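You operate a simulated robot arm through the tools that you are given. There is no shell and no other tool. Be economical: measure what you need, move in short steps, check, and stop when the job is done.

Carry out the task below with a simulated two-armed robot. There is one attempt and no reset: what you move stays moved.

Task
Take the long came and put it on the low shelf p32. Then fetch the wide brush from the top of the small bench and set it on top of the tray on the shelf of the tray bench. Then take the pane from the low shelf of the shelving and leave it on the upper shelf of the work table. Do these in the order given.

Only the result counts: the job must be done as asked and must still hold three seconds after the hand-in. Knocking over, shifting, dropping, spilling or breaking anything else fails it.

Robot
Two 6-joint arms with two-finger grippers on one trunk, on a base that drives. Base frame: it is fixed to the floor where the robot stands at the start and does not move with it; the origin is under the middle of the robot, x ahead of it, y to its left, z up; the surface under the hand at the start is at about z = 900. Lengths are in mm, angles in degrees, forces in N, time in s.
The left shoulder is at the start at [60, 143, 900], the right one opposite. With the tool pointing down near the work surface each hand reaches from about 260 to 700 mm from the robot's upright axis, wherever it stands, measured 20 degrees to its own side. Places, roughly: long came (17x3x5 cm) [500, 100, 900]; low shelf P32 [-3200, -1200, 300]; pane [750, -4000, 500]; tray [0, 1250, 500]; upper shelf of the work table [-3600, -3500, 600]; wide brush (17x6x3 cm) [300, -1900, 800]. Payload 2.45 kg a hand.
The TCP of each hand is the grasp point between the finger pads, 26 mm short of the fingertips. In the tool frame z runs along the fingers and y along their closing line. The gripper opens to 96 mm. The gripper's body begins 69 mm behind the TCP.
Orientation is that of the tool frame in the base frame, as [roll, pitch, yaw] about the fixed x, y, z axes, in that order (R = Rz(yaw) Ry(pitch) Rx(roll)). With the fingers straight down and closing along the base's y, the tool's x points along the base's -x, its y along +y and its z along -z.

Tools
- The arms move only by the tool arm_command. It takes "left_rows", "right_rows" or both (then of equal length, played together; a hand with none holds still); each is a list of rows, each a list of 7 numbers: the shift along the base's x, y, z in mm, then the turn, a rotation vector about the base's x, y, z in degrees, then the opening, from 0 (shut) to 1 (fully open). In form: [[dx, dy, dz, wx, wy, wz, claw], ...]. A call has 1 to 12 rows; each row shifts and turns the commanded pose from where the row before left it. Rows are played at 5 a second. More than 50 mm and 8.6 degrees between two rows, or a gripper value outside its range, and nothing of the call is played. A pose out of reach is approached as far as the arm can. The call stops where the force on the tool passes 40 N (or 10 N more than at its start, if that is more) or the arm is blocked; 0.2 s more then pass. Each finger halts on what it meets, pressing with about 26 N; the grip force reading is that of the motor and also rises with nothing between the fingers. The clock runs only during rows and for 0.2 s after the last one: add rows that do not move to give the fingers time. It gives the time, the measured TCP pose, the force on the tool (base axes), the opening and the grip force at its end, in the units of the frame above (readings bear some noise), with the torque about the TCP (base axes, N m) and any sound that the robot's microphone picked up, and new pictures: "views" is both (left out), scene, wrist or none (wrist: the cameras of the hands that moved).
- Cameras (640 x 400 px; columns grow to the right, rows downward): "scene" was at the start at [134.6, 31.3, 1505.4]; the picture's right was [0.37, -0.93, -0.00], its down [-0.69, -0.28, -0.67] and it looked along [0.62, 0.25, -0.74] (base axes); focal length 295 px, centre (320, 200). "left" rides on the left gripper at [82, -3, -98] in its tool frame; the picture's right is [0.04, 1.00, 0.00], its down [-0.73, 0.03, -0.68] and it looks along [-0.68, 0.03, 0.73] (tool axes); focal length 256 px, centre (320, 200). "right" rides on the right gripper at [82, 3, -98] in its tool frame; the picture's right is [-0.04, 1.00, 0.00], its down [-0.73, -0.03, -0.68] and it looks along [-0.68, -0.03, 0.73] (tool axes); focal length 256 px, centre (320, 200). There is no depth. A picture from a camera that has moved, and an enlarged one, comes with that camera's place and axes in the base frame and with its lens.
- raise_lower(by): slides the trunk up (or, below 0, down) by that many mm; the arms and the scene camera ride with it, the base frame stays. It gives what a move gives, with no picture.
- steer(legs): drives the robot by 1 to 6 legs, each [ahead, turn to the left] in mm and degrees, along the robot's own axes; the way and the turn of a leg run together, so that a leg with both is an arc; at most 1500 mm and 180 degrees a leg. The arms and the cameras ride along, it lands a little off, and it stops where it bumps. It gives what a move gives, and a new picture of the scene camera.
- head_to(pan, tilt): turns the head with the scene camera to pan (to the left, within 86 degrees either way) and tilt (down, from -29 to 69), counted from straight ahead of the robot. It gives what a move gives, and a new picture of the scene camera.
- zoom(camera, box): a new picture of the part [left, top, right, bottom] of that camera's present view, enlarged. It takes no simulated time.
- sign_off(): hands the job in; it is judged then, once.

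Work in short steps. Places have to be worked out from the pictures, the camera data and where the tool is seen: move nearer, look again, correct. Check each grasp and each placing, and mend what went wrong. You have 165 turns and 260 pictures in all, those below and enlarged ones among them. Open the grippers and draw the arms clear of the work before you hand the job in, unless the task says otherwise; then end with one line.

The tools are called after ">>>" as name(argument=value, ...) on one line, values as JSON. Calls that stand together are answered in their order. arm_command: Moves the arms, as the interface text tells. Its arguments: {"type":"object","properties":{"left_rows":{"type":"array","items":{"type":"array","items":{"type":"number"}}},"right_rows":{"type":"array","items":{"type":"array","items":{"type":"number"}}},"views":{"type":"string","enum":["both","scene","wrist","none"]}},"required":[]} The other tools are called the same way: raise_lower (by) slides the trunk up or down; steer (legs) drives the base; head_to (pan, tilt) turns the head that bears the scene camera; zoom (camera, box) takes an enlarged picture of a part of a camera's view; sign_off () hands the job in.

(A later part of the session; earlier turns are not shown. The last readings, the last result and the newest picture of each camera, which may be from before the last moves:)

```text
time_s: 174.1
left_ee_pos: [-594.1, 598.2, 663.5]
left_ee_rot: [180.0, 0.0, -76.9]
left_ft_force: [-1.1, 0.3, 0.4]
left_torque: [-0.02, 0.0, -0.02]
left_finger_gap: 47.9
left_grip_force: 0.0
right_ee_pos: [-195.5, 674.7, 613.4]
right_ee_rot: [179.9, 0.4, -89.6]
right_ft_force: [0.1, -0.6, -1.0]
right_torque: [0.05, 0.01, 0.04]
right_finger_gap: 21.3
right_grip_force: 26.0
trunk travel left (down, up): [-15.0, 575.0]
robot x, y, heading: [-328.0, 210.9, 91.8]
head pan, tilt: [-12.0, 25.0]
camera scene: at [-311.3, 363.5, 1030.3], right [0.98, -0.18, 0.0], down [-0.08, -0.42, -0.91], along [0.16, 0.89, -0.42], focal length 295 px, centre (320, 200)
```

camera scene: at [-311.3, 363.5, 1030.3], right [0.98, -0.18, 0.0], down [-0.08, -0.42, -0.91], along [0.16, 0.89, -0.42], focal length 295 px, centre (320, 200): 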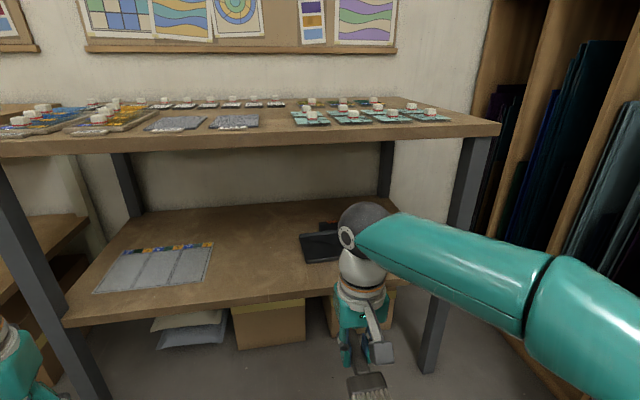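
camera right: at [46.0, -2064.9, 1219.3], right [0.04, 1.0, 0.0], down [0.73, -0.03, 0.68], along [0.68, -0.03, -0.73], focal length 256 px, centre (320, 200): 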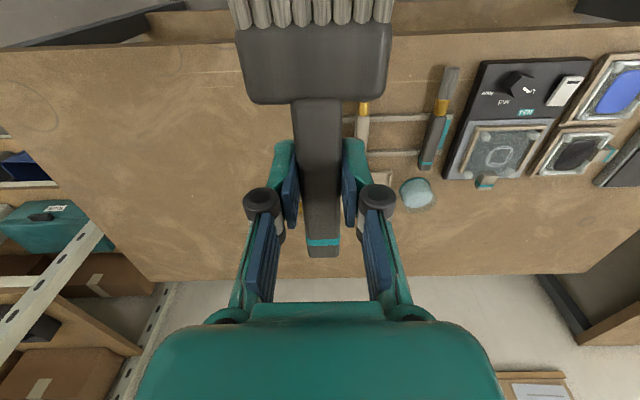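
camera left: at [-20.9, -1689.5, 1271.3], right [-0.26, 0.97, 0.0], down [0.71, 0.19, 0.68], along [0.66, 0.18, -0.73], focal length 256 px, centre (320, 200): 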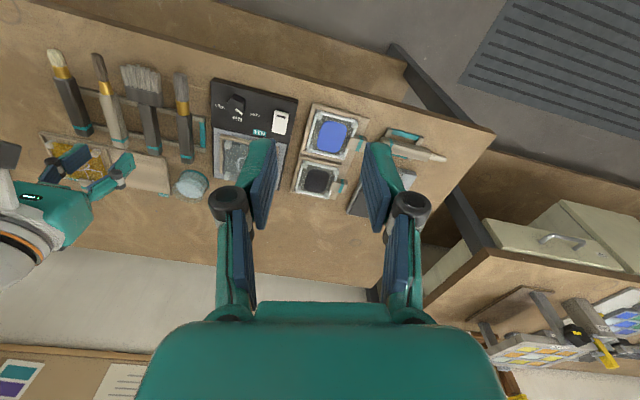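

I use the wrist camera to view the tray from the hand.

>>> zoom(camera="right", box=[0, 0, 640, 400])

>>> arm_command(right_rows=[[45, -10, 0, 0, 0, 0, 0.1], [45, -10, 0, 0, 0, 0, 0.1], [45, -10, 0, 0, 0, 0, 0.1], [0, 0, 0, 0, 0, 0, 0.1]], views="scene")

```text
1.00 times, centred on (320, 200) of right (not enlarged: the box is as wide or as high as the picture)
camera zoom: at [-199.3, 593.4, 710.4], right [-1.0, 0.03, 0.0], down [0.03, 0.73, 0.68], along [0.02, 0.68, -0.73], focal length 256 px, centre (320, 200)
```

zoom: 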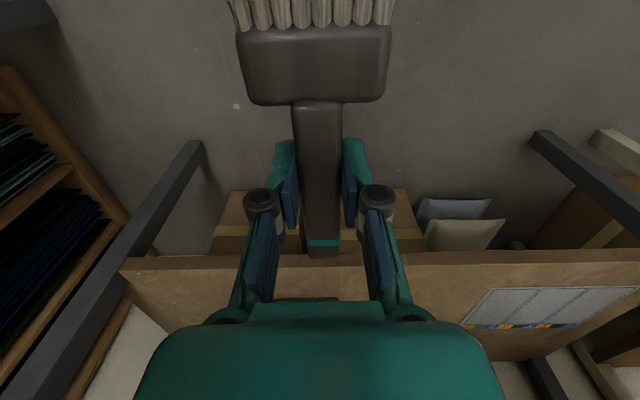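

```text
time_s: 175.1
left_ee_pos: [-594.4, 597.8, 663.2]
left_ee_rot: [-179.9, 0.0, -76.9]
left_ft_force: [0.3, 0.1, 0.7]
left_torque: [0.03, -0.03, 0.0]
left_finger_gap: 47.9
left_grip_force: 0.0
right_ee_pos: [-60.0, 643.6, 610.8]
right_ee_rot: [180.0, 0.2, -89.6]
right_ft_force: [-0.8, -0.1, -1.2]
right_torque: [0.02, 0.03, 0.01]
right_finger_gap: 21.3
right_grip_force: 26.0
trunk travel left (down, up): [-15.0, 575.0]
robot x, y, heading: [-328.6, 216.6, 91.4]
head pan, tilt: [-12.0, 25.0]
camera scene: at [-311.2, 363.4, 1030.4], right [0.98, -0.18, 0.0], down [-0.08, -0.42, -0.91], along [0.16, 0.89, -0.42], focal length 295 px, centre (320, 200)
```

scene: 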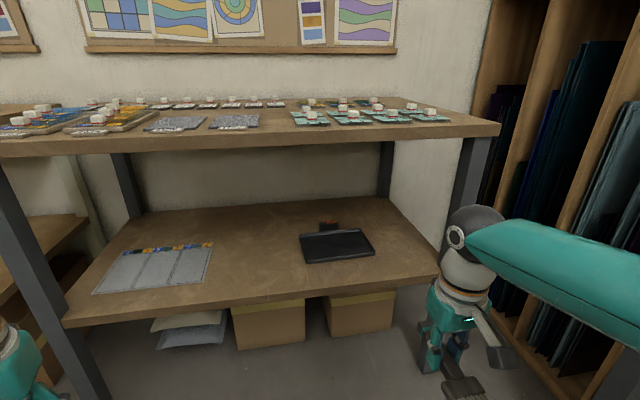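

The tray spans about x −225..0, y 1090..1250 on a shelf at z≈467, so the brush should lie along x. I turn the brush −90°, lower it to z≈545 and pull the left hand back before driving in.

>>> arm_command(right_rows=[[-6, 0, -6, 0, 0, -8.2, 0.1], [-6, 0, -6, 0, 0, -8.2, 0.1], [-6, 0, -6, 0, 0, -8.2, 0.1], [-6, 0, -6, 0, 0, -8.2, 0.1], [-6, 0, -6, 0, 0, -8.2, 0.1], [-6, 0, -6, 0, 0, -8.2, 0.1], [-6, 0, -6, 0, 0, -8.2, 0.1], [-6, 0, -6, 0, 0, -8.2, 0.1], [-6, 0, -6, 0, 0, -8.2, 0.1], [-6, 0, -6, 0, 0, -8.2, 0.1], [-6, 0, -6, 0, 0, -8.2, 0.1], [0, 0, 0, 0, 0, 0, 0.1]], left_rows=[[0, -11, 0, 0, 0, 0, 0.5], [0, -11, 0, 0, 0, 0, 0.5], [0, -11, 0, 0, 0, 0, 0.5], [0, -11, 0, 0, 0, 0, 0.5], [0, -11, 0, 0, 0, 0, 0.5], [0, -11, 0, 0, 0, 0, 0.5], [0, -11, 0, 0, 0, 0, 0.5], [0, -11, 0, 0, 0, 0, 0.5], [0, -11, 0, 0, 0, 0, 0.5], [0, -11, 0, 0, 0, 0, 0.5], [0, -11, 0, 0, 0, 0, 0.5], [0, 0, 0, 0, 0, 0, 0.5]], views="scene")

>>> steer(legs=[[280, 0]])

```text
time_s: 177.7
left_ee_pos: [-594.3, 476.7, 662.6]
left_ee_rot: [180.0, 0.0, -76.9]
left_ft_force: [0.3, 0.7, 0.0]
left_torque: [-0.03, 0.0, 0.0]
left_finger_gap: 48.2
left_grip_force: 0.1
right_ee_pos: [-128.1, 643.7, 545.6]
right_ee_rot: [180.0, 0.2, -179.8]
right_ft_force: [0.2, 0.0, -1.4]
right_torque: [-0.02, -0.02, -0.03]
right_finger_gap: 21.5
right_grip_force: 26.4
trunk travel left (down, up): [-15.0, 575.0]
robot x, y, heading: [-324.4, 214.0, 91.8]
head pan, tilt: [-12.0, 25.0]
camera scene: at [-311.2, 363.3, 1030.4], right [0.98, -0.18, 0.0], down [-0.08, -0.42, -0.91], along [0.16, 0.89, -0.42], focal length 295 px, centre (320, 200)
```

scene: 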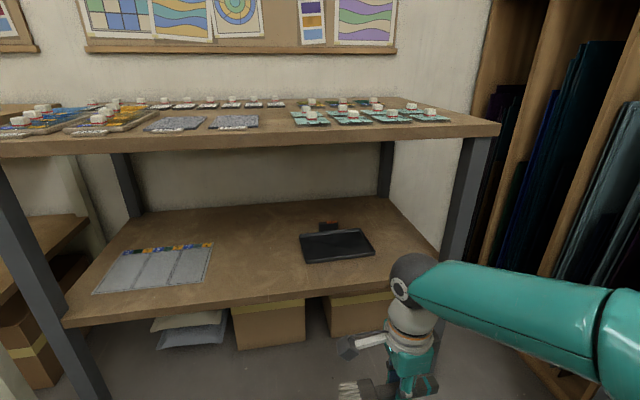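

```text
time_s: 179.7
left_ee_pos: [-603.5, 763.3, 662.7]
left_ee_rot: [180.0, 0.0, -76.8]
left_ft_force: [0.0, 0.6, -0.1]
left_torque: [-0.01, -0.01, -0.01]
left_finger_gap: 48.1
left_grip_force: 0.0
right_ee_pos: [-136.9, 931.6, 546.7]
right_ee_rot: [179.9, 0.3, -179.8]
right_ft_force: [-0.7, 0.2, -1.0]
right_torque: [-0.01, -0.03, 0.04]
right_finger_gap: 21.4
right_grip_force: 26.0
trunk travel left (down, up): [-15.0, 575.0]
robot x, y, heading: [-336.7, 497.9, 91.8]
head pan, tilt: [-12.0, 25.0]
camera scene: at [-319.9, 651.5, 1030.4], right [0.98, -0.18, 0.0], down [-0.08, -0.42, -0.91], along [0.16, 0.89, -0.42], focal length 295 px, centre (320, 200)
```

scene: 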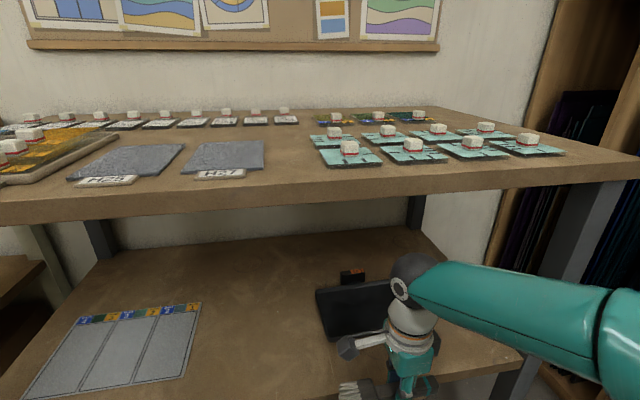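

The tray fix is consistent (x −224..0, y 1094..1252, z≈480). I need about 70 mm more to reach comfortably.

>>> steer(legs=[[75, 0]])

>>> zoom(camera="right", box=[0, 0, 640, 400])

```text
time_s: 180.8
left_ee_pos: [-605.4, 839.3, 664.4]
left_ee_rot: [-179.9, -0.1, -76.8]
left_ft_force: [-0.2, 0.5, -0.3]
left_torque: [0.02, 0.02, -0.01]
left_finger_gap: 48.0
left_grip_force: 0.1
right_ee_pos: [-139.8, 1008.5, 546.3]
right_ee_rot: [179.9, 0.3, -179.6]
right_ft_force: [0.2, 0.6, 0.0]
right_torque: [0.01, 0.01, -0.01]
right_finger_gap: 21.2
right_grip_force: 25.7
trunk travel left (down, up): [-15.0, 575.0]
robot x, y, heading: [-336.7, 576.0, 91.7]
head pan, tilt: [-12.0, 25.0]
camera scene: at [-322.3, 728.0, 1030.4], right [0.98, -0.18, 0.0], down [-0.07, -0.42, -0.91], along [0.16, 0.89, -0.42], focal length 295 px, centre (320, 200)
```

scene: 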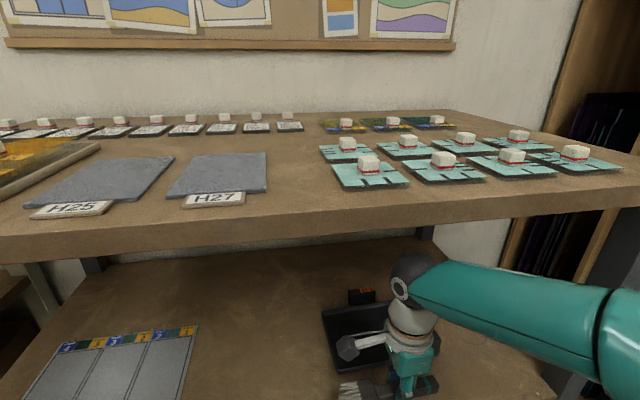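

```text
1.00 times, centred on (320, 200) of right (not enlarged: the box is as wide or as high as the picture)
camera zoom: at [-223.1, 1012.4, 644.4], right [0.03, 1.0, 0.0], down [0.73, -0.03, 0.68], along [0.68, -0.02, -0.73], focal length 256 px, centre (320, 200)
```

zoom: 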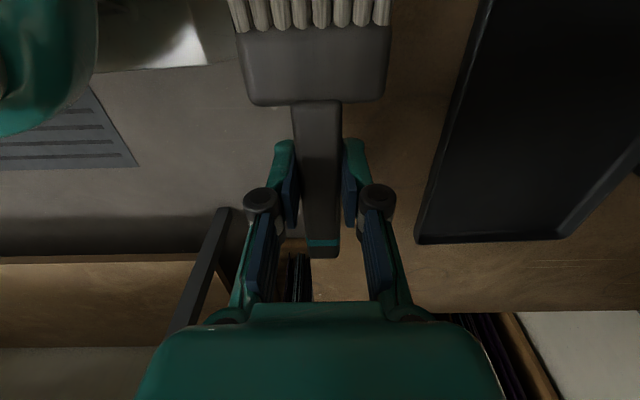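

I move over the tray centre, keeping height.

>>> arm_command(right_rows=[[12, 40, 0, 0, 0, 0, 0.1], [12, 40, 0, 0, 0, 0, 0.1], [12, 40, 0, 0, 0, 0, 0.1], [14, 42, 0, 0, 0, 0, 0.1], [0, 0, 0, 0, 0, 0, 0.1]])

```text
time_s: 182.0
left_ee_pos: [-606.0, 839.3, 664.2]
left_ee_rot: [180.0, 0.0, -76.8]
left_ft_force: [-0.1, 0.8, -0.6]
left_torque: [0.0, 0.0, -0.02]
left_finger_gap: 48.0
left_grip_force: 0.1
right_ee_pos: [-89.5, 1166.7, 544.3]
right_ee_rot: [-180.0, 0.3, -179.6]
right_ft_force: [0.5, 0.4, -1.7]
right_torque: [0.0, -0.06, -0.01]
right_finger_gap: 21.1
right_grip_force: 26.0
trunk travel left (down, up): [-15.0, 575.0]
robot x, y, heading: [-338.9, 576.1, 91.7]
head pan, tilt: [-12.0, 25.0]
camera scene: at [-322.3, 728.4, 1030.3], right [0.98, -0.18, 0.0], down [-0.07, -0.42, -0.91], along [0.16, 0.89, -0.42], focal length 295 px, centre (320, 200)
camera right: at [-172.0, 1170.8, 642.0], right [0.03, 1.0, 0.0], down [0.73, -0.03, 0.68], along [0.68, -0.02, -0.73], focal length 256 px, centre (320, 200)
```

scene: 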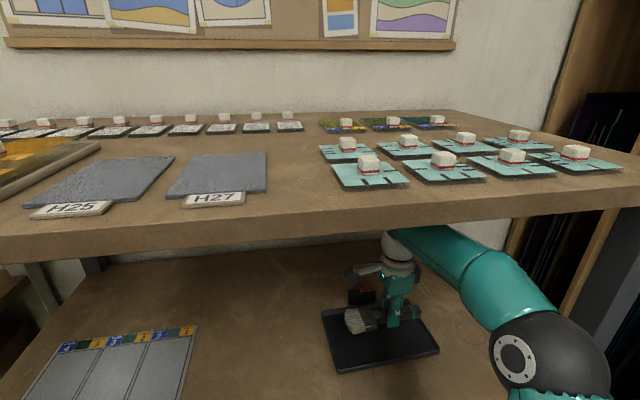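
right: 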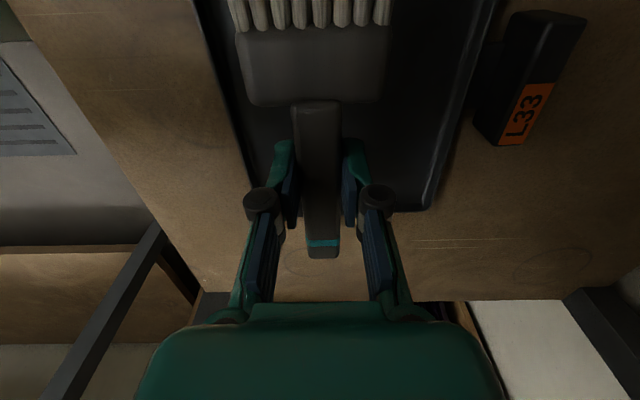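

Brush is over the tray. I shift +8 in y and lower to contact in small steps.

>>> arm_command(right_rows=[[0, 8, -15, 0, 0, 0, 0.1], [0, 0, -15, 0, 0, 0, 0.1], [0, 0, -5, 0, 0, 0, 0.1], [0, 0, -4, 0, 0, 0, 0.1], [0, 0, -3, 0, 0, 0, 0.1], [0, 0, 0, 0, 0, 0, 0.1]], views="wrist")

```text
time_s: 183.4
left_ee_pos: [-605.2, 840.6, 665.1]
left_ee_rot: [180.0, 0.1, -76.8]
left_ft_force: [-0.5, -0.7, 0.1]
left_torque: [0.03, 0.04, 0.0]
left_finger_gap: 47.7
left_grip_force: 0.1
right_ee_pos: [-91.1, 1178.7, 504.7]
right_ee_rot: [179.8, 0.3, -179.8]
right_ft_force: [-0.4, 0.3, -0.4]
right_torque: [0.0, -0.03, -0.02]
right_finger_gap: 21.4
right_grip_force: 26.2
trunk travel left (down, up): [-15.0, 575.0]
robot x, y, heading: [-336.7, 577.5, 92.1]
head pan, tilt: [-12.0, 25.0]
camera right: at [-174.7, 1181.8, 602.2], right [0.03, 1.0, 0.0], down [0.73, -0.03, 0.68], along [0.68, -0.02, -0.73], focal length 256 px, centre (320, 200)
```

right: 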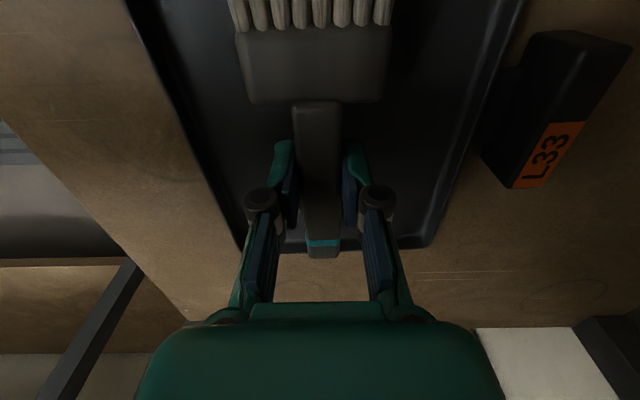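

I shift −6 in x and continue to contact.

>>> arm_command(right_rows=[[-6, 0, -3, 0, 0, 0, 0.1], [0, 0, -3, 0, 0, 0, 0.1], [0, 0, -2, 0, 0, 0, 0.1], [0, 0, -2, 0, 0, 0, 0.1], [0, 0, 0, 0, 0, 0, 0.1]], views="wrist")

```text
time_s: 184.6
left_ee_pos: [-606.2, 839.8, 664.2]
left_ee_rot: [180.0, 0.0, -76.8]
left_ft_force: [0.2, 0.0, 0.2]
left_torque: [0.01, -0.01, 0.01]
left_finger_gap: 47.6
left_grip_force: 0.1
right_ee_pos: [-96.6, 1179.7, 495.4]
right_ee_rot: [179.9, 0.3, -179.7]
right_ft_force: [-0.1, 0.4, -0.6]
right_torque: [0.01, 0.0, 0.0]
right_finger_gap: 21.5
right_grip_force: 25.3
trunk travel left (down, up): [-15.0, 575.0]
robot x, y, heading: [-340.6, 578.4, 92.2]
head pan, tilt: [-12.0, 25.0]
camera right: at [-179.2, 1182.9, 592.5], right [0.03, 1.0, 0.0], down [0.73, -0.03, 0.68], along [0.68, -0.02, -0.73], focal length 256 px, centre (320, 200)
```

right: 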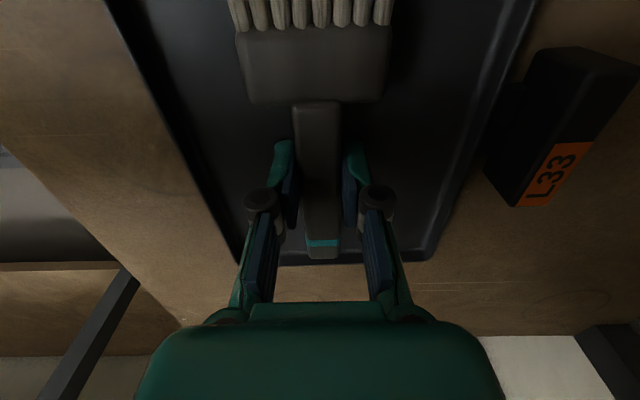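

Still no contact at 495; I continue down in small steps.

>>> arm_command(right_rows=[[0, 0, -2, 0, 0, 0, 0.1], [0, 0, -2, 0, 0, 0, 0.1], [0, 0, -2, 0, 0, 0, 0.1], [0, 0, -2, 0, 0, 0, 0.1], [0, 0, 0, 0, 0, 0, 0.1]], views="none")

```text
time_s: 185.8
left_ee_pos: [-607.1, 838.8, 665.4]
left_ee_rot: [-180.0, 0.1, -76.7]
left_ft_force: [0.4, 0.5, -0.6]
left_torque: [-0.01, -0.01, 0.01]
left_finger_gap: 48.1
left_grip_force: 0.1
right_ee_pos: [-96.5, 1179.4, 490.1]
right_ee_rot: [179.5, 0.4, -179.7]
right_ft_force: [2.1, 1.4, 22.7]
right_torque: [-0.27, 0.06, 0.1]
right_finger_gap: 21.3
right_grip_force: 25.9
trunk travel left (down, up): [-15.0, 575.0]
robot x, y, heading: [-335.1, 577.6, 92.0]
head pan, tilt: [-12.0, 25.0]
```

Contact at z≈490. I release, rise and withdraw.

>>> arm_command(right_rows=[[0, 0, 2, 0, 0, 0, 0.1], [0, 0, 0, 0, 0, 0, 0.45], [0, 0, 0, 0, 0, 0, 0.45], [0, 0, 0, 0, 0, 0, 0.45], [0, 0, 25, 0, 0, 0, 0.45], [0, 0, 30, 0, 0, 0, 0.45], [0, -45, 0, 0, 0, 0, 0.45], [0, -45, 0, 0, 0, 0, 0.45], [0, -45, 0, 0, 0, 0, 0.45], [0, -45, 0, 0, 0, 0, 0.45]])

```text
time_s: 188.0
left_ee_pos: [-606.0, 840.3, 664.4]
left_ee_rot: [-179.9, -0.1, -76.8]
left_ft_force: [0.4, 0.6, 0.4]
left_torque: [0.01, 0.05, -0.01]
left_finger_gap: 48.0
left_grip_force: 0.1
right_ee_pos: [-97.8, 995.0, 544.1]
right_ee_rot: [179.9, 0.4, -179.7]
right_ft_force: [0.1, -0.2, -0.4]
right_torque: [-0.02, -0.01, 0.0]
right_finger_gap: 43.3
right_grip_force: 0.0
trunk travel left (down, up): [-15.0, 575.0]
robot x, y, heading: [-337.4, 577.1, 91.9]
head pan, tilt: [-12.0, 25.0]
camera scene: at [-322.4, 728.4, 1030.3], right [0.98, -0.18, 0.0], down [-0.07, -0.42, -0.91], along [0.16, 0.89, -0.42], focal length 295 px, centre (320, 200)
camera right: at [-180.8, 999.1, 641.6], right [0.03, 1.0, 0.0], down [0.73, -0.03, 0.68], along [0.68, -0.02, -0.73], focal length 256 px, centre (320, 200)
```

scene: 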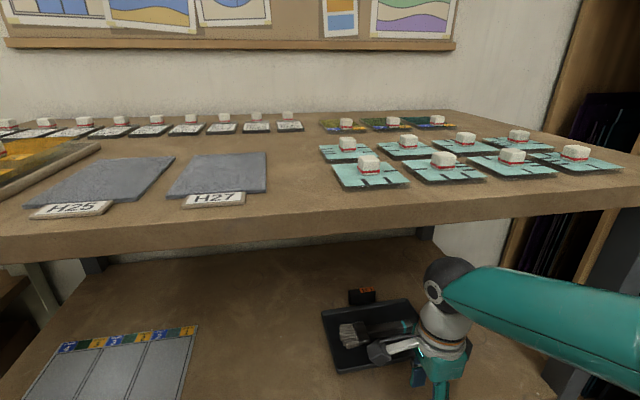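
right: 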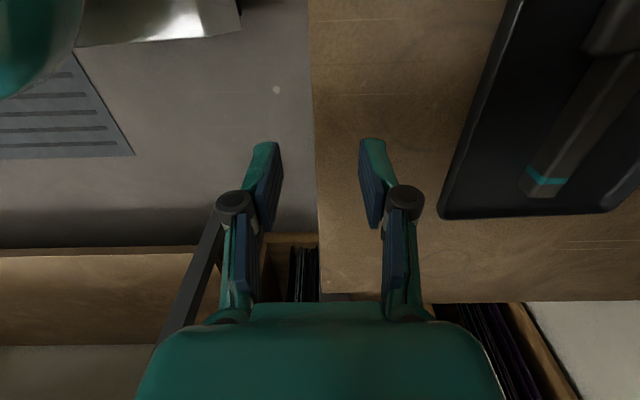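

The brush sits inside the tray. I back out, then restore hands and trunk.

>>> steer(legs=[[-400, 0]])

>>> arm_command(right_rows=[[0, 0, 10, 0, 0, 8.2, 0.45], [0, 0, 10, 0, 0, 8.2, 0.45], [0, 0, 10, 0, 0, 8.2, 0.45], [0, 0, 10, 0, 0, 8.2, 0.45], [0, 0, 10, 0, 0, 8.2, 0.45], [0, 0, 10, 0, 0, 8.2, 0.45], [0, 0, 10, 0, 0, 8.2, 0.45], [0, 0, 10, 0, 0, 8.2, 0.45], [0, 0, 10, 0, 0, 8.2, 0.45], [0, 0, 10, 0, 0, 8.2, 0.45], [0, 0, 10, 0, 0, 8.2, 0.45], [0, 0, 0, 0, 0, 0, 0.45]], views="none")

>>> raise_lower(by=400)

>>> steer(legs=[[0, -45], [0, -45], [0, -45], [0, -45]])

```text
time_s: 190.5
left_ee_pos: [-594.8, 433.3, 663.9]
left_ee_rot: [-180.0, 0.0, -76.5]
left_ft_force: [0.3, -0.3, 0.2]
left_torque: [0.0, -0.01, -0.01]
left_finger_gap: 47.8
left_grip_force: 0.0
right_ee_pos: [-85.4, 591.1, 544.3]
right_ee_rot: [180.0, 0.3, -179.5]
right_ft_force: [0.0, -0.6, 0.3]
right_torque: [-0.01, 0.0, 0.01]
right_finger_gap: 43.3
right_grip_force: 0.2
trunk travel left (down, up): [-15.0, 575.0]
robot x, y, heading: [-321.1, 171.0, 91.8]
head pan, tilt: [-12.0, 25.0]
camera scene: at [-309.8, 322.9, 1030.4], right [0.98, -0.17, 0.0], down [-0.07, -0.42, -0.91], along [0.16, 0.89, -0.42], focal length 295 px, centre (320, 200)
```

scene: 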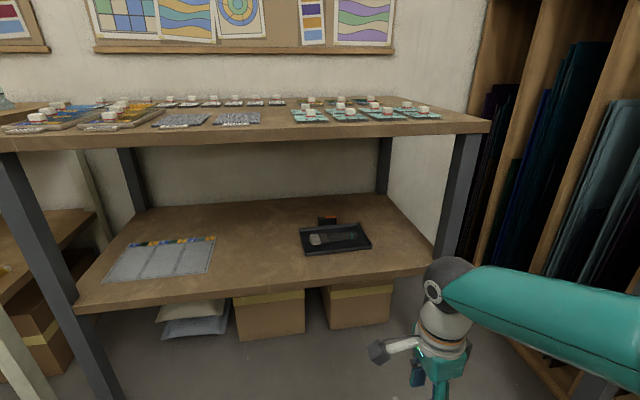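

```text
time_s: 193.1
left_ee_pos: [-593.2, 433.9, 665.4]
left_ee_rot: [180.0, 0.1, -76.5]
left_ft_force: [-0.3, 0.2, -0.9]
left_torque: [0.01, -0.03, -0.02]
left_finger_gap: 47.9
left_grip_force: 0.1
right_ee_pos: [-86.9, 591.2, 654.9]
right_ee_rot: [179.9, 0.3, -89.1]
right_ft_force: [0.7, -0.2, 0.1]
right_torque: [-0.01, -0.03, 0.01]
right_finger_gap: 43.4
right_grip_force: 0.0
trunk travel left (down, up): [-15.0, 575.0]
robot x, y, heading: [-326.7, 168.3, 91.9]
head pan, tilt: [-12.0, 25.0]
```

```text
time_s: 196.9
left_ee_pos: [-593.6, 433.7, 1064.0]
left_ee_rot: [-180.0, 0.0, -76.5]
left_ft_force: [0.9, -1.1, -0.7]
left_torque: [0.02, -0.01, -0.02]
left_finger_gap: 47.7
left_grip_force: 0.1
right_ee_pos: [-85.6, 591.6, 1055.2]
right_ee_rot: [179.9, 0.3, -89.3]
right_ft_force: [-0.1, -0.8, -0.5]
right_torque: [-0.04, 0.01, -0.01]
right_finger_gap: 43.3
right_grip_force: 0.0
trunk travel left (down, up): [-415.0, 175.0]
robot x, y, heading: [-324.4, 174.6, 92.1]
head pan, tilt: [-12.0, 25.0]
```

```text
time_s: 201.2
left_ee_pos: [-138.7, 502.4, 1065.5]
left_ee_rot: [-179.9, 0.0, -151.2]
left_ft_force: [0.7, -0.2, -0.4]
left_torque: [-0.04, 0.05, -0.03]
left_finger_gap: 48.1
left_grip_force: 0.2
right_ee_pos: [148.2, 54.6, 1055.1]
right_ee_rot: [179.9, 0.3, -163.8]
right_ft_force: [0.6, -0.4, 0.1]
right_torque: [0.01, 0.01, -0.01]
right_finger_gap: 43.3
right_grip_force: 0.0
trunk travel left (down, up): [-415.0, 175.0]
robot x, y, heading: [-330.4, 203.8, 16.5]
head pan, tilt: [-12.0, 25.0]
stopped in leg 2: the robot was blocked; the commanded pose is now the measured one
camera scene: at [-182.2, 230.4, 1430.2], right [0.08, -1.0, 0.0], down [-0.42, -0.03, -0.91], along [0.9, 0.07, -0.42], focal length 295 px, centre (320, 200)
```

scene: 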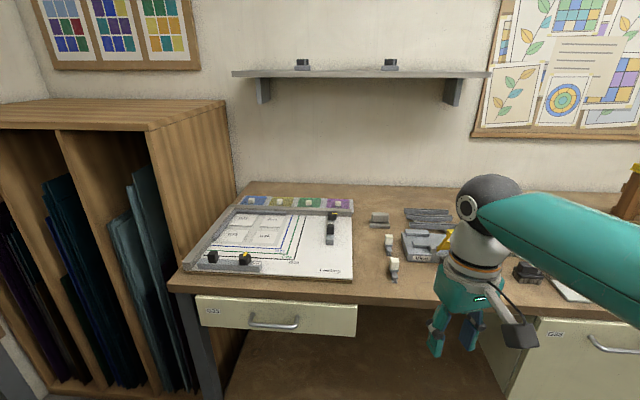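

I raise the rest and continue turning to face south.

>>> raise_lower(by=110)

>>> steer(legs=[[0, -60]])

>>> steer(legs=[[0, -45], [1200, 0], [1000, 0]])

>>> head_to(pan=15, tilt=25)

```text
time_s: 202.7
left_ee_pos: [-140.0, 501.4, 1175.8]
left_ee_rot: [-180.0, 0.0, -151.0]
left_ft_force: [-1.3, 0.3, 0.5]
left_torque: [0.0, 0.02, -0.04]
left_finger_gap: 47.7
left_grip_force: 0.0
right_ee_pos: [147.3, 54.4, 1165.4]
right_ee_rot: [179.9, 0.2, -163.9]
right_ft_force: [-0.1, -1.3, -0.1]
right_torque: [0.01, -0.02, 0.02]
right_finger_gap: 43.0
right_grip_force: 0.0
trunk travel left (down, up): [-525.0, 65.0]
robot x, y, heading: [-338.1, 204.1, 16.7]
head pan, tilt: [-12.0, 25.0]
```

```text
time_s: 206.1
left_ee_pos: [20.7, 172.7, 1175.4]
left_ee_rot: [179.9, -0.1, 147.1]
left_ft_force: [0.3, 0.3, 0.2]
left_torque: [0.0, 0.01, 0.01]
left_finger_gap: 48.0
left_grip_force: 0.1
right_ee_pos: [-237.6, -290.0, 1165.0]
right_ee_rot: [179.9, 0.2, 134.3]
right_ft_force: [-0.1, 0.3, -0.4]
right_torque: [-0.03, -0.02, 0.02]
right_finger_gap: 43.3
right_grip_force: 0.0
trunk travel left (down, up): [-525.0, 65.0]
robot x, y, heading: [-313.7, 225.6, -44.9]
head pan, tilt: [-12.0, 25.0]
camera scene: at [-218.4, 107.1, 1540.3], right [-0.84, -0.54, 0.0], down [-0.23, 0.35, -0.91], along [0.49, -0.76, -0.42], focal length 295 px, centre (320, 200)
```

scene: 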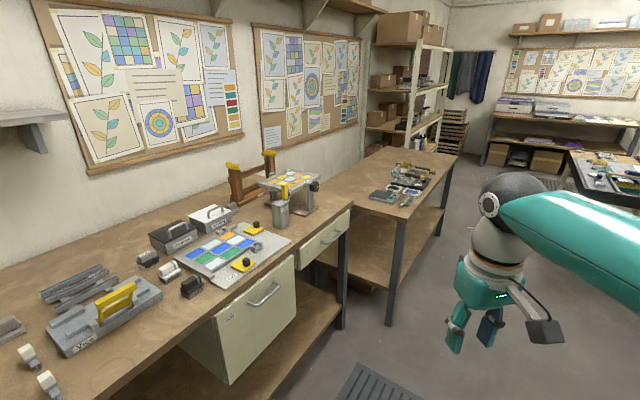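

```text
time_s: 219.4
left_ee_pos: [-7.4, -2226.8, 1175.9]
left_ee_rot: [179.9, 0.0, 104.5]
left_ft_force: [-0.4, 0.3, -0.6]
left_torque: [-0.01, -0.04, -0.01]
left_finger_gap: 48.1
left_grip_force: 0.0
right_ee_pos: [-512.4, -2394.8, 1165.1]
right_ee_rot: [179.9, 0.4, 91.8]
right_ft_force: [0.9, -0.3, -0.2]
right_torque: [0.03, -0.01, 0.03]
right_finger_gap: 43.2
right_grip_force: 0.1
trunk travel left (down, up): [-525.0, 65.0]
robot x, y, heading: [-218.6, -1965.4, -87.7]
head pan, tilt: [-12.0, 25.0]
camera scene: at [-227.6, -2113.2, 1540.4], right [-0.99, 0.17, 0.0], down [0.07, 0.42, -0.91], along [-0.15, -0.89, -0.42], focal length 295 px, centre (320, 200)
```

scene: 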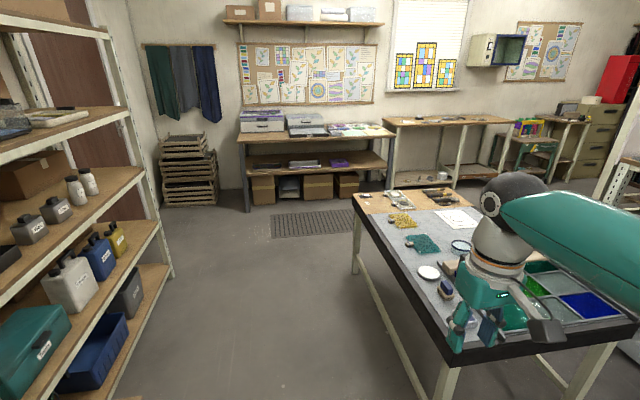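

```text
time_s: 220.3
left_ee_pos: [-9.0, -2227.0, 1176.7]
left_ee_rot: [-180.0, 0.0, 104.6]
left_ft_force: [-0.5, 0.4, 0.3]
left_torque: [-0.01, -0.03, -0.01]
left_finger_gap: 48.1
left_grip_force: 0.1
right_ee_pos: [-511.8, -2394.3, 1166.2]
right_ee_rot: [179.9, 0.3, 91.8]
right_ft_force: [0.9, 0.8, -0.9]
right_torque: [-0.01, 0.03, 0.01]
right_finger_gap: 43.0
right_grip_force: 0.0
trunk travel left (down, up): [-525.0, 65.0]
robot x, y, heading: [-212.0, -1964.6, -87.6]
head pan, tilt: [15.0, 25.0]
camera scene: at [-184.7, -2110.1, 1540.4], right [-0.95, -0.3, 0.0], down [-0.13, 0.4, -0.91], along [0.27, -0.86, -0.42], focal length 295 px, centre (320, 200)
```

scene: 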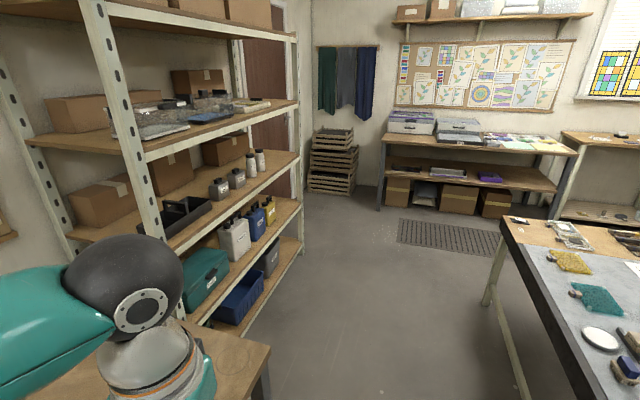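

The shelving front is at x≈620 from y≈−2800 to −4200. I drive down the corridor to y≈−3850.

>>> steer(legs=[[0, 5], [1000, 0], [850, 0]])

>>> head_to(pan=75, tilt=35)

```text
time_s: 230.0
left_ee_pos: [227.1, -4001.4, 1176.8]
left_ee_rot: [-179.9, 0.0, 108.6]
left_ft_force: [-0.4, -0.7, -0.6]
left_torque: [0.02, 0.0, 0.02]
left_finger_gap: 48.0
left_grip_force: 0.0
right_ee_pos: [-263.6, -4202.6, 1166.3]
right_ee_rot: [179.9, 0.2, 95.8]
right_ft_force: [0.4, -0.6, -0.7]
right_torque: [0.05, -0.02, -0.01]
right_finger_gap: 43.3
right_grip_force: 0.1
trunk travel left (down, up): [-525.0, 65.0]
robot x, y, heading: [-2.0, -3751.7, -83.7]
head pan, tilt: [15.0, 25.0]
camera scene: at [41.4, -3896.8, 1540.3], right [-0.93, -0.36, 0.0], down [-0.15, 0.39, -0.91], along [0.33, -0.84, -0.42], focal length 295 px, centre (320, 200)
```

scene: 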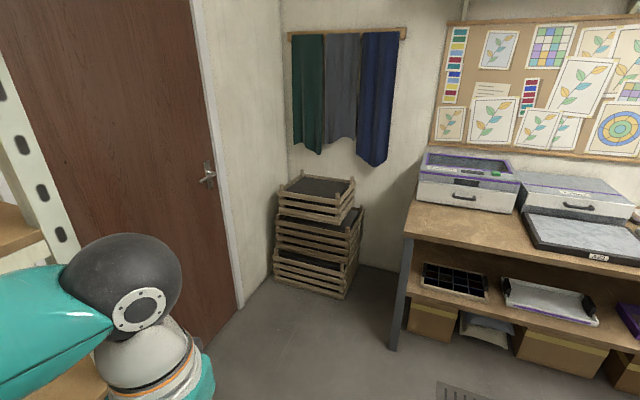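

```text
time_s: 231.3
left_ee_pos: [228.6, -3999.9, 1177.1]
left_ee_rot: [-180.0, 0.0, 108.5]
left_ft_force: [-0.6, 0.8, 0.9]
left_torque: [0.01, 0.0, -0.02]
left_finger_gap: 47.8
left_grip_force: 0.0
right_ee_pos: [-263.3, -4202.1, 1167.5]
right_ee_rot: [179.9, 0.4, 95.8]
right_ft_force: [-0.7, -0.1, 0.1]
right_torque: [0.01, 0.01, 0.02]
right_finger_gap: 43.0
right_grip_force: 0.1
trunk travel left (down, up): [-525.0, 65.0]
robot x, y, heading: [-2.0, -3754.8, -83.8]
head pan, tilt: [75.0, 35.0]
camera scene: at [94.7, -3823.4, 1524.6], right [-0.15, -0.99, 0.0], down [-0.57, 0.09, -0.82], along [0.81, -0.12, -0.57], focal length 295 px, centre (320, 200)
```

scene: 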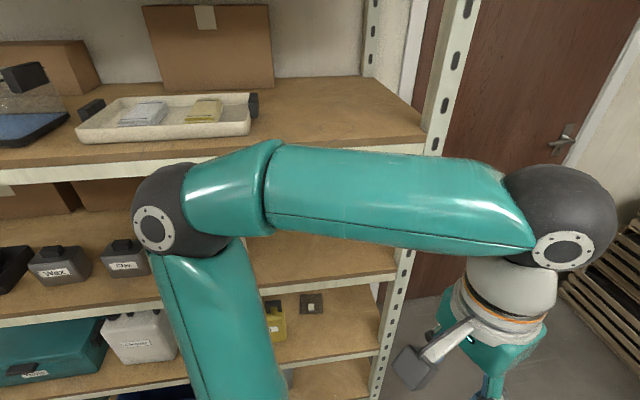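

A small square with a knob at (312,303) fits the pane. I zoom in.

>>> zoom(camera="scene", box=[230, 260, 430, 385])

```text
3.20 times, centred on (330, 322) of scene
camera zoom: at [94.7, -3823.4, 1524.6], right [-0.15, -0.99, 0.0], down [-0.57, 0.09, -0.82], along [0.81, -0.12, -0.57], focal length 944 px, centre (288, -192)
```

zoom: 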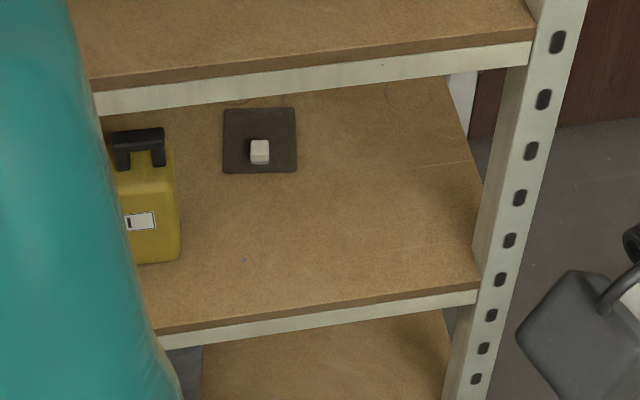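

The pane's knob is near [803,−3890,515] on a shelf at z≈500, with the next shelf's lip at z≈860. I turn to face the shelving.

>>> steer(legs=[[0, 60]])

>>> steer(legs=[[0, 24]])

```text
time_s: 234.7
left_ee_pos: [332.2, -3685.5, 1176.8]
left_ee_rot: [-180.0, 0.0, 167.7]
left_ft_force: [-0.1, 0.6, -0.9]
left_torque: [0.03, 0.01, -0.03]
left_finger_gap: 48.0
left_grip_force: 0.1
right_ee_pos: [254.2, -4209.3, 1165.7]
right_ee_rot: [179.9, 0.3, 155.1]
right_ft_force: [0.3, 0.4, 0.9]
right_torque: [0.03, 0.02, -0.02]
right_finger_gap: 43.5
right_grip_force: 0.0
trunk travel left (down, up): [-525.0, 65.0]
robot x, y, heading: [-4.9, -3774.9, -24.4]
head pan, tilt: [75.0, 35.0]
camera scene: at [103.9, -3732.9, 1524.6], right [0.77, -0.64, 0.0], down [-0.36, -0.44, -0.82], along [0.52, 0.63, -0.57], focal length 295 px, centre (320, 200)
```

scene: 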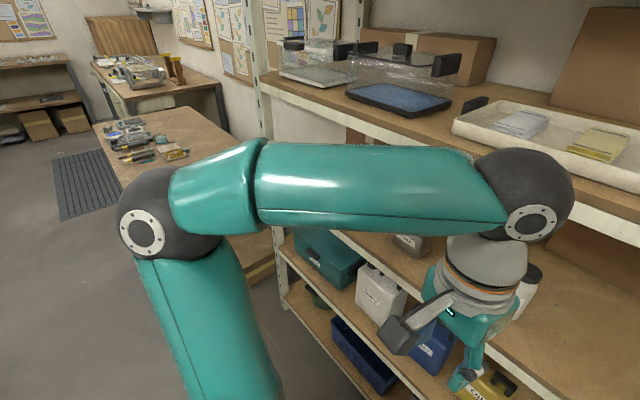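

```text
time_s: 236.4
left_ee_pos: [267.0, -3554.8, 1176.6]
left_ee_rot: [-179.9, -0.1, -168.4]
left_ft_force: [0.0, 0.4, 0.0]
left_torque: [0.0, -0.01, 0.01]
left_finger_gap: 48.0
left_grip_force: 0.0
right_ee_pos: [406.8, -4065.3, 1168.0]
right_ee_rot: [179.9, 0.3, 178.9]
right_ft_force: [-0.2, 0.7, -0.6]
right_torque: [-0.03, -0.02, 0.01]
right_finger_gap: 43.2
right_grip_force: 0.0
trunk travel left (down, up): [-525.0, 65.0]
robot x, y, heading: [-10.0, -3789.4, -0.5]
head pan, tilt: [75.0, 35.0]
camera scene: at [76.8, -3702.5, 1524.6], right [0.96, -0.27, 0.0], down [-0.15, -0.55, -0.82], along [0.22, 0.79, -0.57], focal length 295 px, centre (320, 200)
```

scene: 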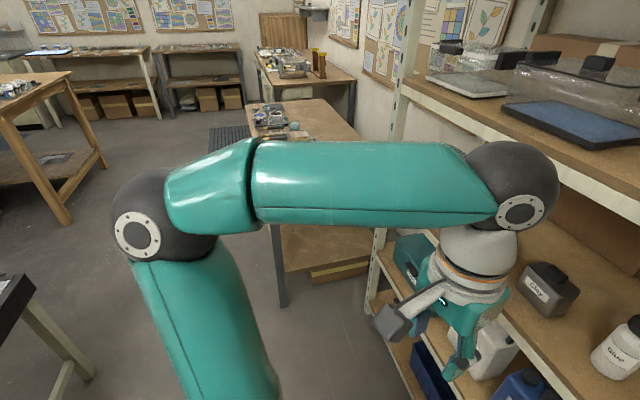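

I lower the trunk and look at the shelf.

>>> raise_lower(by=-400)

>>> raise_lower(by=-110)

>>> head_to(pan=-5, tilt=28)

```text
time_s: 240.3
left_ee_pos: [266.1, -3553.9, 778.1]
left_ee_rot: [180.0, 0.0, -168.3]
left_ft_force: [0.1, -1.0, 0.6]
left_torque: [0.0, -0.02, 0.03]
left_finger_gap: 48.1
left_grip_force: 0.0
right_ee_pos: [407.8, -4067.2, 768.4]
right_ee_rot: [179.9, 0.3, 178.9]
right_ft_force: [-0.7, -0.7, -0.3]
right_torque: [0.04, -0.01, 0.0]
right_finger_gap: 43.3
right_grip_force: 0.0
trunk travel left (down, up): [-125.0, 465.0]
robot x, y, heading: [-7.7, -3789.0, -0.7]
head pan, tilt: [75.0, 35.0]
```

```text
time_s: 241.7
left_ee_pos: [265.5, -3553.2, 668.1]
left_ee_rot: [-180.0, 0.0, -168.3]
left_ft_force: [-1.0, 0.7, -0.1]
left_torque: [0.02, -0.05, -0.02]
left_finger_gap: 48.2
left_grip_force: 0.0
right_ee_pos: [405.5, -4065.7, 656.9]
right_ee_rot: [179.9, 0.3, 178.9]
right_ft_force: [-0.7, 0.6, 0.0]
right_torque: [0.0, 0.0, 0.02]
right_finger_gap: 43.3
right_grip_force: 0.1
trunk travel left (down, up): [-15.0, 575.0]
robot x, y, heading: [-6.7, -3789.5, -1.0]
head pan, tilt: [75.0, 35.0]
```

```text
time_s: 243.2
left_ee_pos: [265.1, -3555.1, 667.5]
left_ee_rot: [-180.0, 0.0, -168.3]
left_ft_force: [-0.1, 0.7, -0.3]
left_torque: [0.05, 0.03, -0.01]
left_finger_gap: 48.1
left_grip_force: 0.2
right_ee_pos: [407.6, -4066.5, 658.4]
right_ee_rot: [179.9, 0.3, 178.9]
right_ft_force: [0.1, 0.3, -0.3]
right_torque: [0.02, -0.03, 0.07]
right_finger_gap: 43.0
right_grip_force: 0.0
trunk travel left (down, up): [-15.0, 575.0]
robot x, y, heading: [-8.2, -3787.8, -0.8]
head pan, tilt: [-5.0, 28.0]
camera scene: at [143.9, -3796.5, 1025.6], right [-0.1, -1.0, 0.0], down [-0.47, 0.05, -0.88], along [0.88, -0.09, -0.47], focal length 295 px, centre (320, 200)
```

scene: 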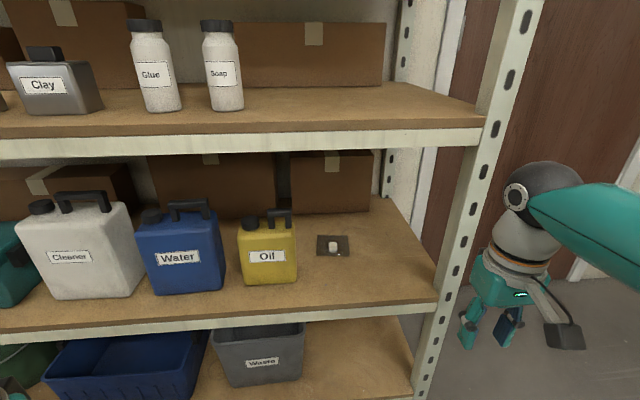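

The knob is near [787,−3893], z between 515 and 540. I bring the right hand to y≈−3893, z≈560 outside the shelf, then drive in a little.

>>> arm_command(right_rows=[[-5, 29, -17, 0, 0, 0, 0.5], [-5, 29, -17, 0, 0, 0, 0.5], [-5, 29, -17, 0, 0, 0, 0.5], [-5, 29, -17, 0, 0, 0, 0.5], [-5, 29, -17, 0, 0, 0, 0.5], [-5, 29, -13, 0, 0, 1, 0.5], [0, 0, 0, 0, 0, 0, 0.5]], views="none")

>>> steer(legs=[[160, 0]])

>>> zoom(camera="right", box=[0, 0, 640, 400])

```text
time_s: 244.8
left_ee_pos: [266.3, -3553.8, 667.9]
left_ee_rot: [180.0, 0.0, -168.2]
left_ft_force: [0.5, 0.2, -0.3]
left_torque: [0.04, 0.0, -0.02]
left_finger_gap: 48.1
left_grip_force: 0.0
right_ee_pos: [375.4, -3894.6, 561.0]
right_ee_rot: [179.9, 0.4, 179.9]
right_ft_force: [0.3, -0.5, 0.5]
right_torque: [0.02, -0.02, 0.01]
right_finger_gap: 48.0
right_grip_force: 0.0
trunk travel left (down, up): [-15.0, 575.0]
robot x, y, heading: [-5.9, -3786.0, -0.5]
head pan, tilt: [-5.0, 28.0]
```

```text
time_s: 246.2
left_ee_pos: [424.0, -3556.6, 668.4]
left_ee_rot: [-180.0, 0.0, -168.4]
left_ft_force: [0.3, 0.7, -0.1]
left_torque: [-0.02, 0.0, 0.0]
left_finger_gap: 47.9
left_grip_force: 0.1
right_ee_pos: [534.7, -3897.2, 560.9]
right_ee_rot: [179.9, 0.3, -179.9]
right_ft_force: [-0.5, -0.1, -0.1]
right_torque: [0.0, 0.03, -0.04]
right_finger_gap: 48.1
right_grip_force: 0.1
trunk travel left (down, up): [-15.0, 575.0]
robot x, y, heading: [150.6, -3786.0, -0.6]
head pan, tilt: [-5.0, 28.0]
camera scene: at [302.7, -3798.1, 1025.6], right [-0.1, -1.0, 0.0], down [-0.47, 0.05, -0.88], along [0.88, -0.09, -0.47], focal length 295 px, centre (320, 200)
```

scene: 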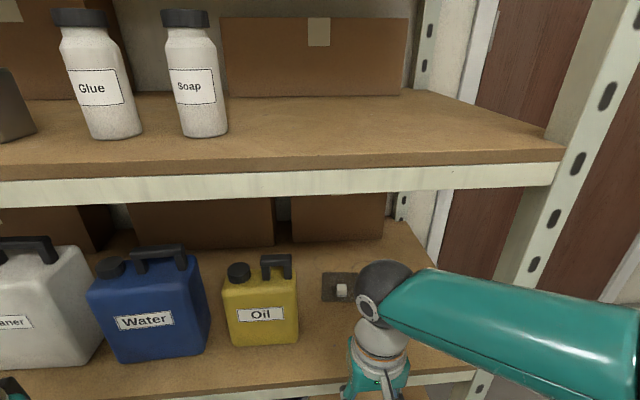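

```text
1.00 times, centred on (320, 200) of right (not enlarged: the box is as wide or as high as the picture)
camera zoom: at [451.2, -3891.9, 658.0], right [0.04, 1.0, 0.0], down [0.73, -0.03, 0.68], along [0.68, -0.03, -0.73], focal length 256 px, centre (320, 200)
```

zoom: 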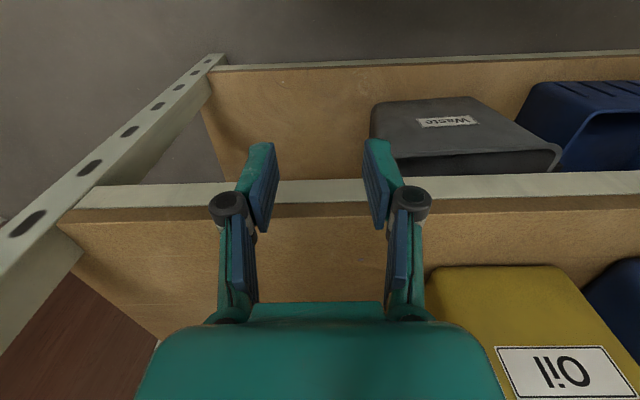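

I raise to z≈572 and move in 110 mm to see the pane with the wrist camera.

>>> arm_command(right_rows=[[0, 0, 11, 0, 0, 0, 0.5], [36, 0, 0, 0, 0, 0, 0.5], [37, 0, 0, 0, 0, 0, 0.5], [37, 0, 0, 0, 0, 0, 0.5], [0, 0, 0, 0, 0, 0, 0.5]])

```text
time_s: 247.4
left_ee_pos: [424.2, -3556.5, 667.9]
left_ee_rot: [-179.9, 0.0, -168.3]
left_ft_force: [0.0, 0.0, 0.5]
left_torque: [0.01, 0.02, 0.01]
left_finger_gap: 48.3
left_grip_force: 0.0
right_ee_pos: [643.6, -3896.0, 569.5]
right_ee_rot: [179.9, 0.2, 180.0]
right_ft_force: [0.1, -0.4, -0.4]
right_torque: [0.0, 0.01, 0.01]
right_finger_gap: 48.1
right_grip_force: 0.3
trunk travel left (down, up): [-15.0, 575.0]
robot x, y, heading: [150.1, -3788.2, -0.6]
head pan, tilt: [-5.0, 28.0]
camera scene: at [303.0, -3798.1, 1025.5], right [-0.1, -1.0, 0.0], down [-0.47, 0.05, -0.88], along [0.88, -0.09, -0.47], focal length 295 px, centre (320, 200)
camera right: at [560.8, -3891.8, 667.4], right [0.04, 1.0, 0.0], down [0.73, -0.03, 0.68], along [0.68, -0.03, -0.73], focal length 256 px, centre (320, 200)
```

scene: 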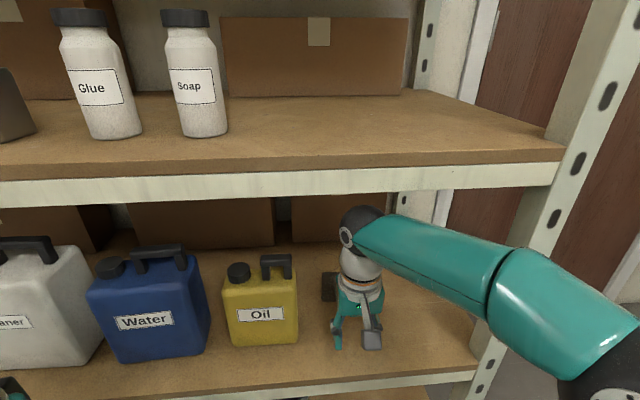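
right: 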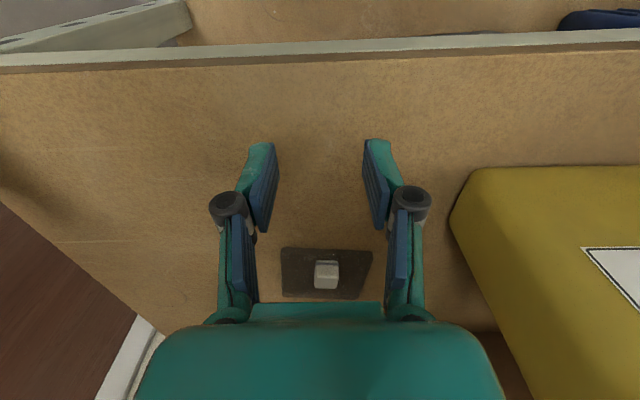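

Shelf is at z≈515 with front edge x≈600; knob at about [788,−3896,530]. I move over the knob at the same height.

>>> arm_command(right_rows=[[36, 0, 0, 0, 0, 0, 0.5], [36, 0, 0, 0, 0, 0, 0.5], [36, 0, 0, 0, 0, 0, 0.5], [30, 0, 0, 0, 0, 0, 0.5], [0, 0, 0, 0, 0, 0, 0.5]])

```text
time_s: 248.7
left_ee_pos: [425.5, -3556.0, 668.1]
left_ee_rot: [-180.0, 0.1, -168.2]
left_ft_force: [-0.3, -0.3, 0.1]
left_torque: [0.03, 0.02, -0.01]
left_finger_gap: 47.6
left_grip_force: 0.1
right_ee_pos: [772.3, -3896.7, 569.9]
right_ee_rot: [180.0, 0.1, 180.0]
right_ft_force: [0.0, -0.9, -0.2]
right_torque: [0.05, 0.01, 0.03]
right_finger_gap: 48.0
right_grip_force: 0.0
right hand out of reach, approached as far as the arm can: row 4
trunk travel left (down, up): [-15.0, 575.0]
robot x, y, heading: [152.2, -3788.5, -0.8]
head pan, tilt: [-5.0, 28.0]
camera scene: at [303.0, -3798.2, 1025.4], right [-0.1, -1.0, 0.0], down [-0.47, 0.05, -0.88], along [0.88, -0.09, -0.47], focal length 295 px, centre (320, 200)
camera right: at [689.7, -3892.3, 667.5], right [0.04, 1.0, 0.0], down [0.73, -0.03, 0.68], along [0.68, -0.03, -0.73], focal length 256 px, centre (320, 200)
```

scene: 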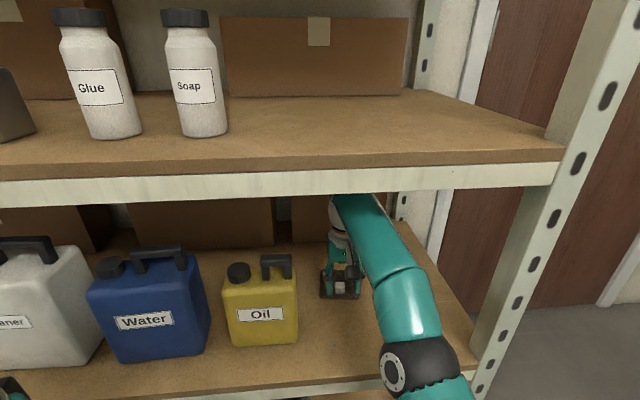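
right: 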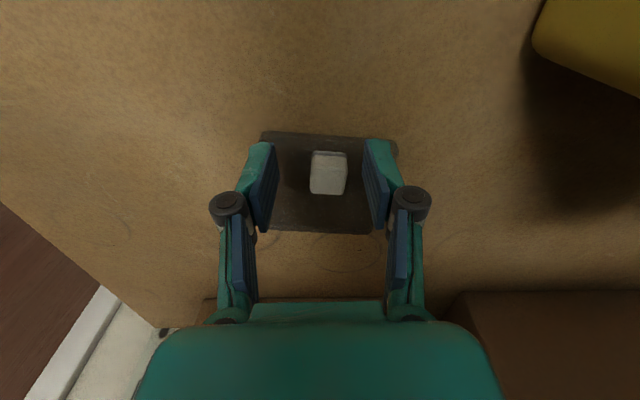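

The arm is at its limit 18 mm short. I drive forward 35 mm.

>>> steer(legs=[[35, 0]])

>>> zoom(camera="right", box=[0, 0, 640, 400])

```text
time_s: 249.5
left_ee_pos: [458.9, -3556.0, 668.0]
left_ee_rot: [-179.9, 0.0, -168.4]
left_ft_force: [0.3, -0.3, -0.1]
left_torque: [-0.04, 0.0, 0.0]
left_finger_gap: 48.1
left_grip_force: 0.0
right_ee_pos: [807.3, -3897.2, 570.6]
right_ee_rot: [179.9, 0.3, -179.9]
right_ft_force: [-0.3, 0.2, -0.2]
right_torque: [0.01, -0.02, -0.01]
right_finger_gap: 47.9
right_grip_force: 0.0
trunk travel left (down, up): [-15.0, 575.0]
robot x, y, heading: [189.4, -3790.3, -0.4]
head pan, tilt: [-5.0, 28.0]
camera scene: at [338.3, -3798.4, 1025.6], right [-0.1, -1.0, 0.0], down [-0.47, 0.05, -0.88], along [0.88, -0.09, -0.47], focal length 295 px, centre (320, 200)
```

scene: 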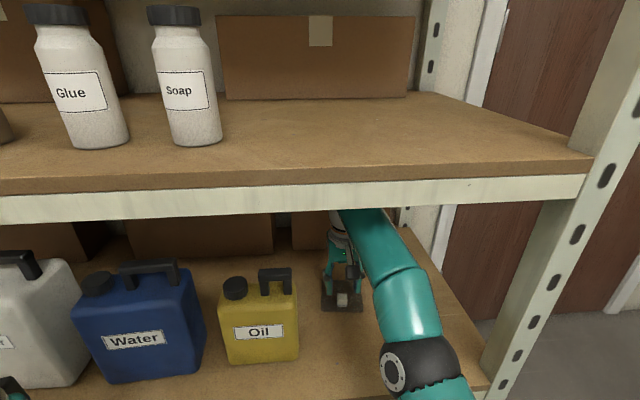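

```text
1.00 times, centred on (320, 200) of right (not enlarged: the box is as wide or as high as the picture)
camera zoom: at [725.1, -3892.3, 668.0], right [0.04, 1.0, 0.0], down [0.73, -0.03, 0.68], along [0.68, -0.03, -0.73], focal length 256 px, centre (320, 200)
```

zoom: 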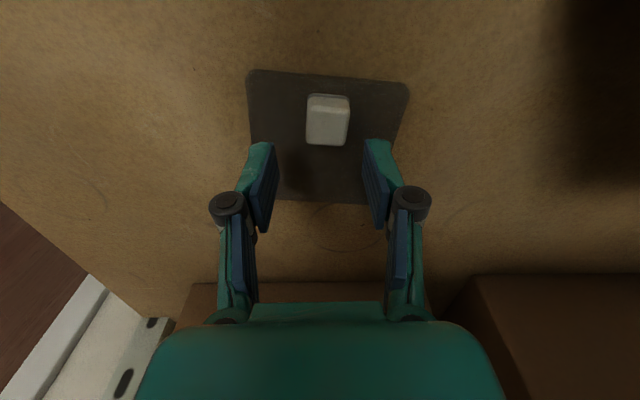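

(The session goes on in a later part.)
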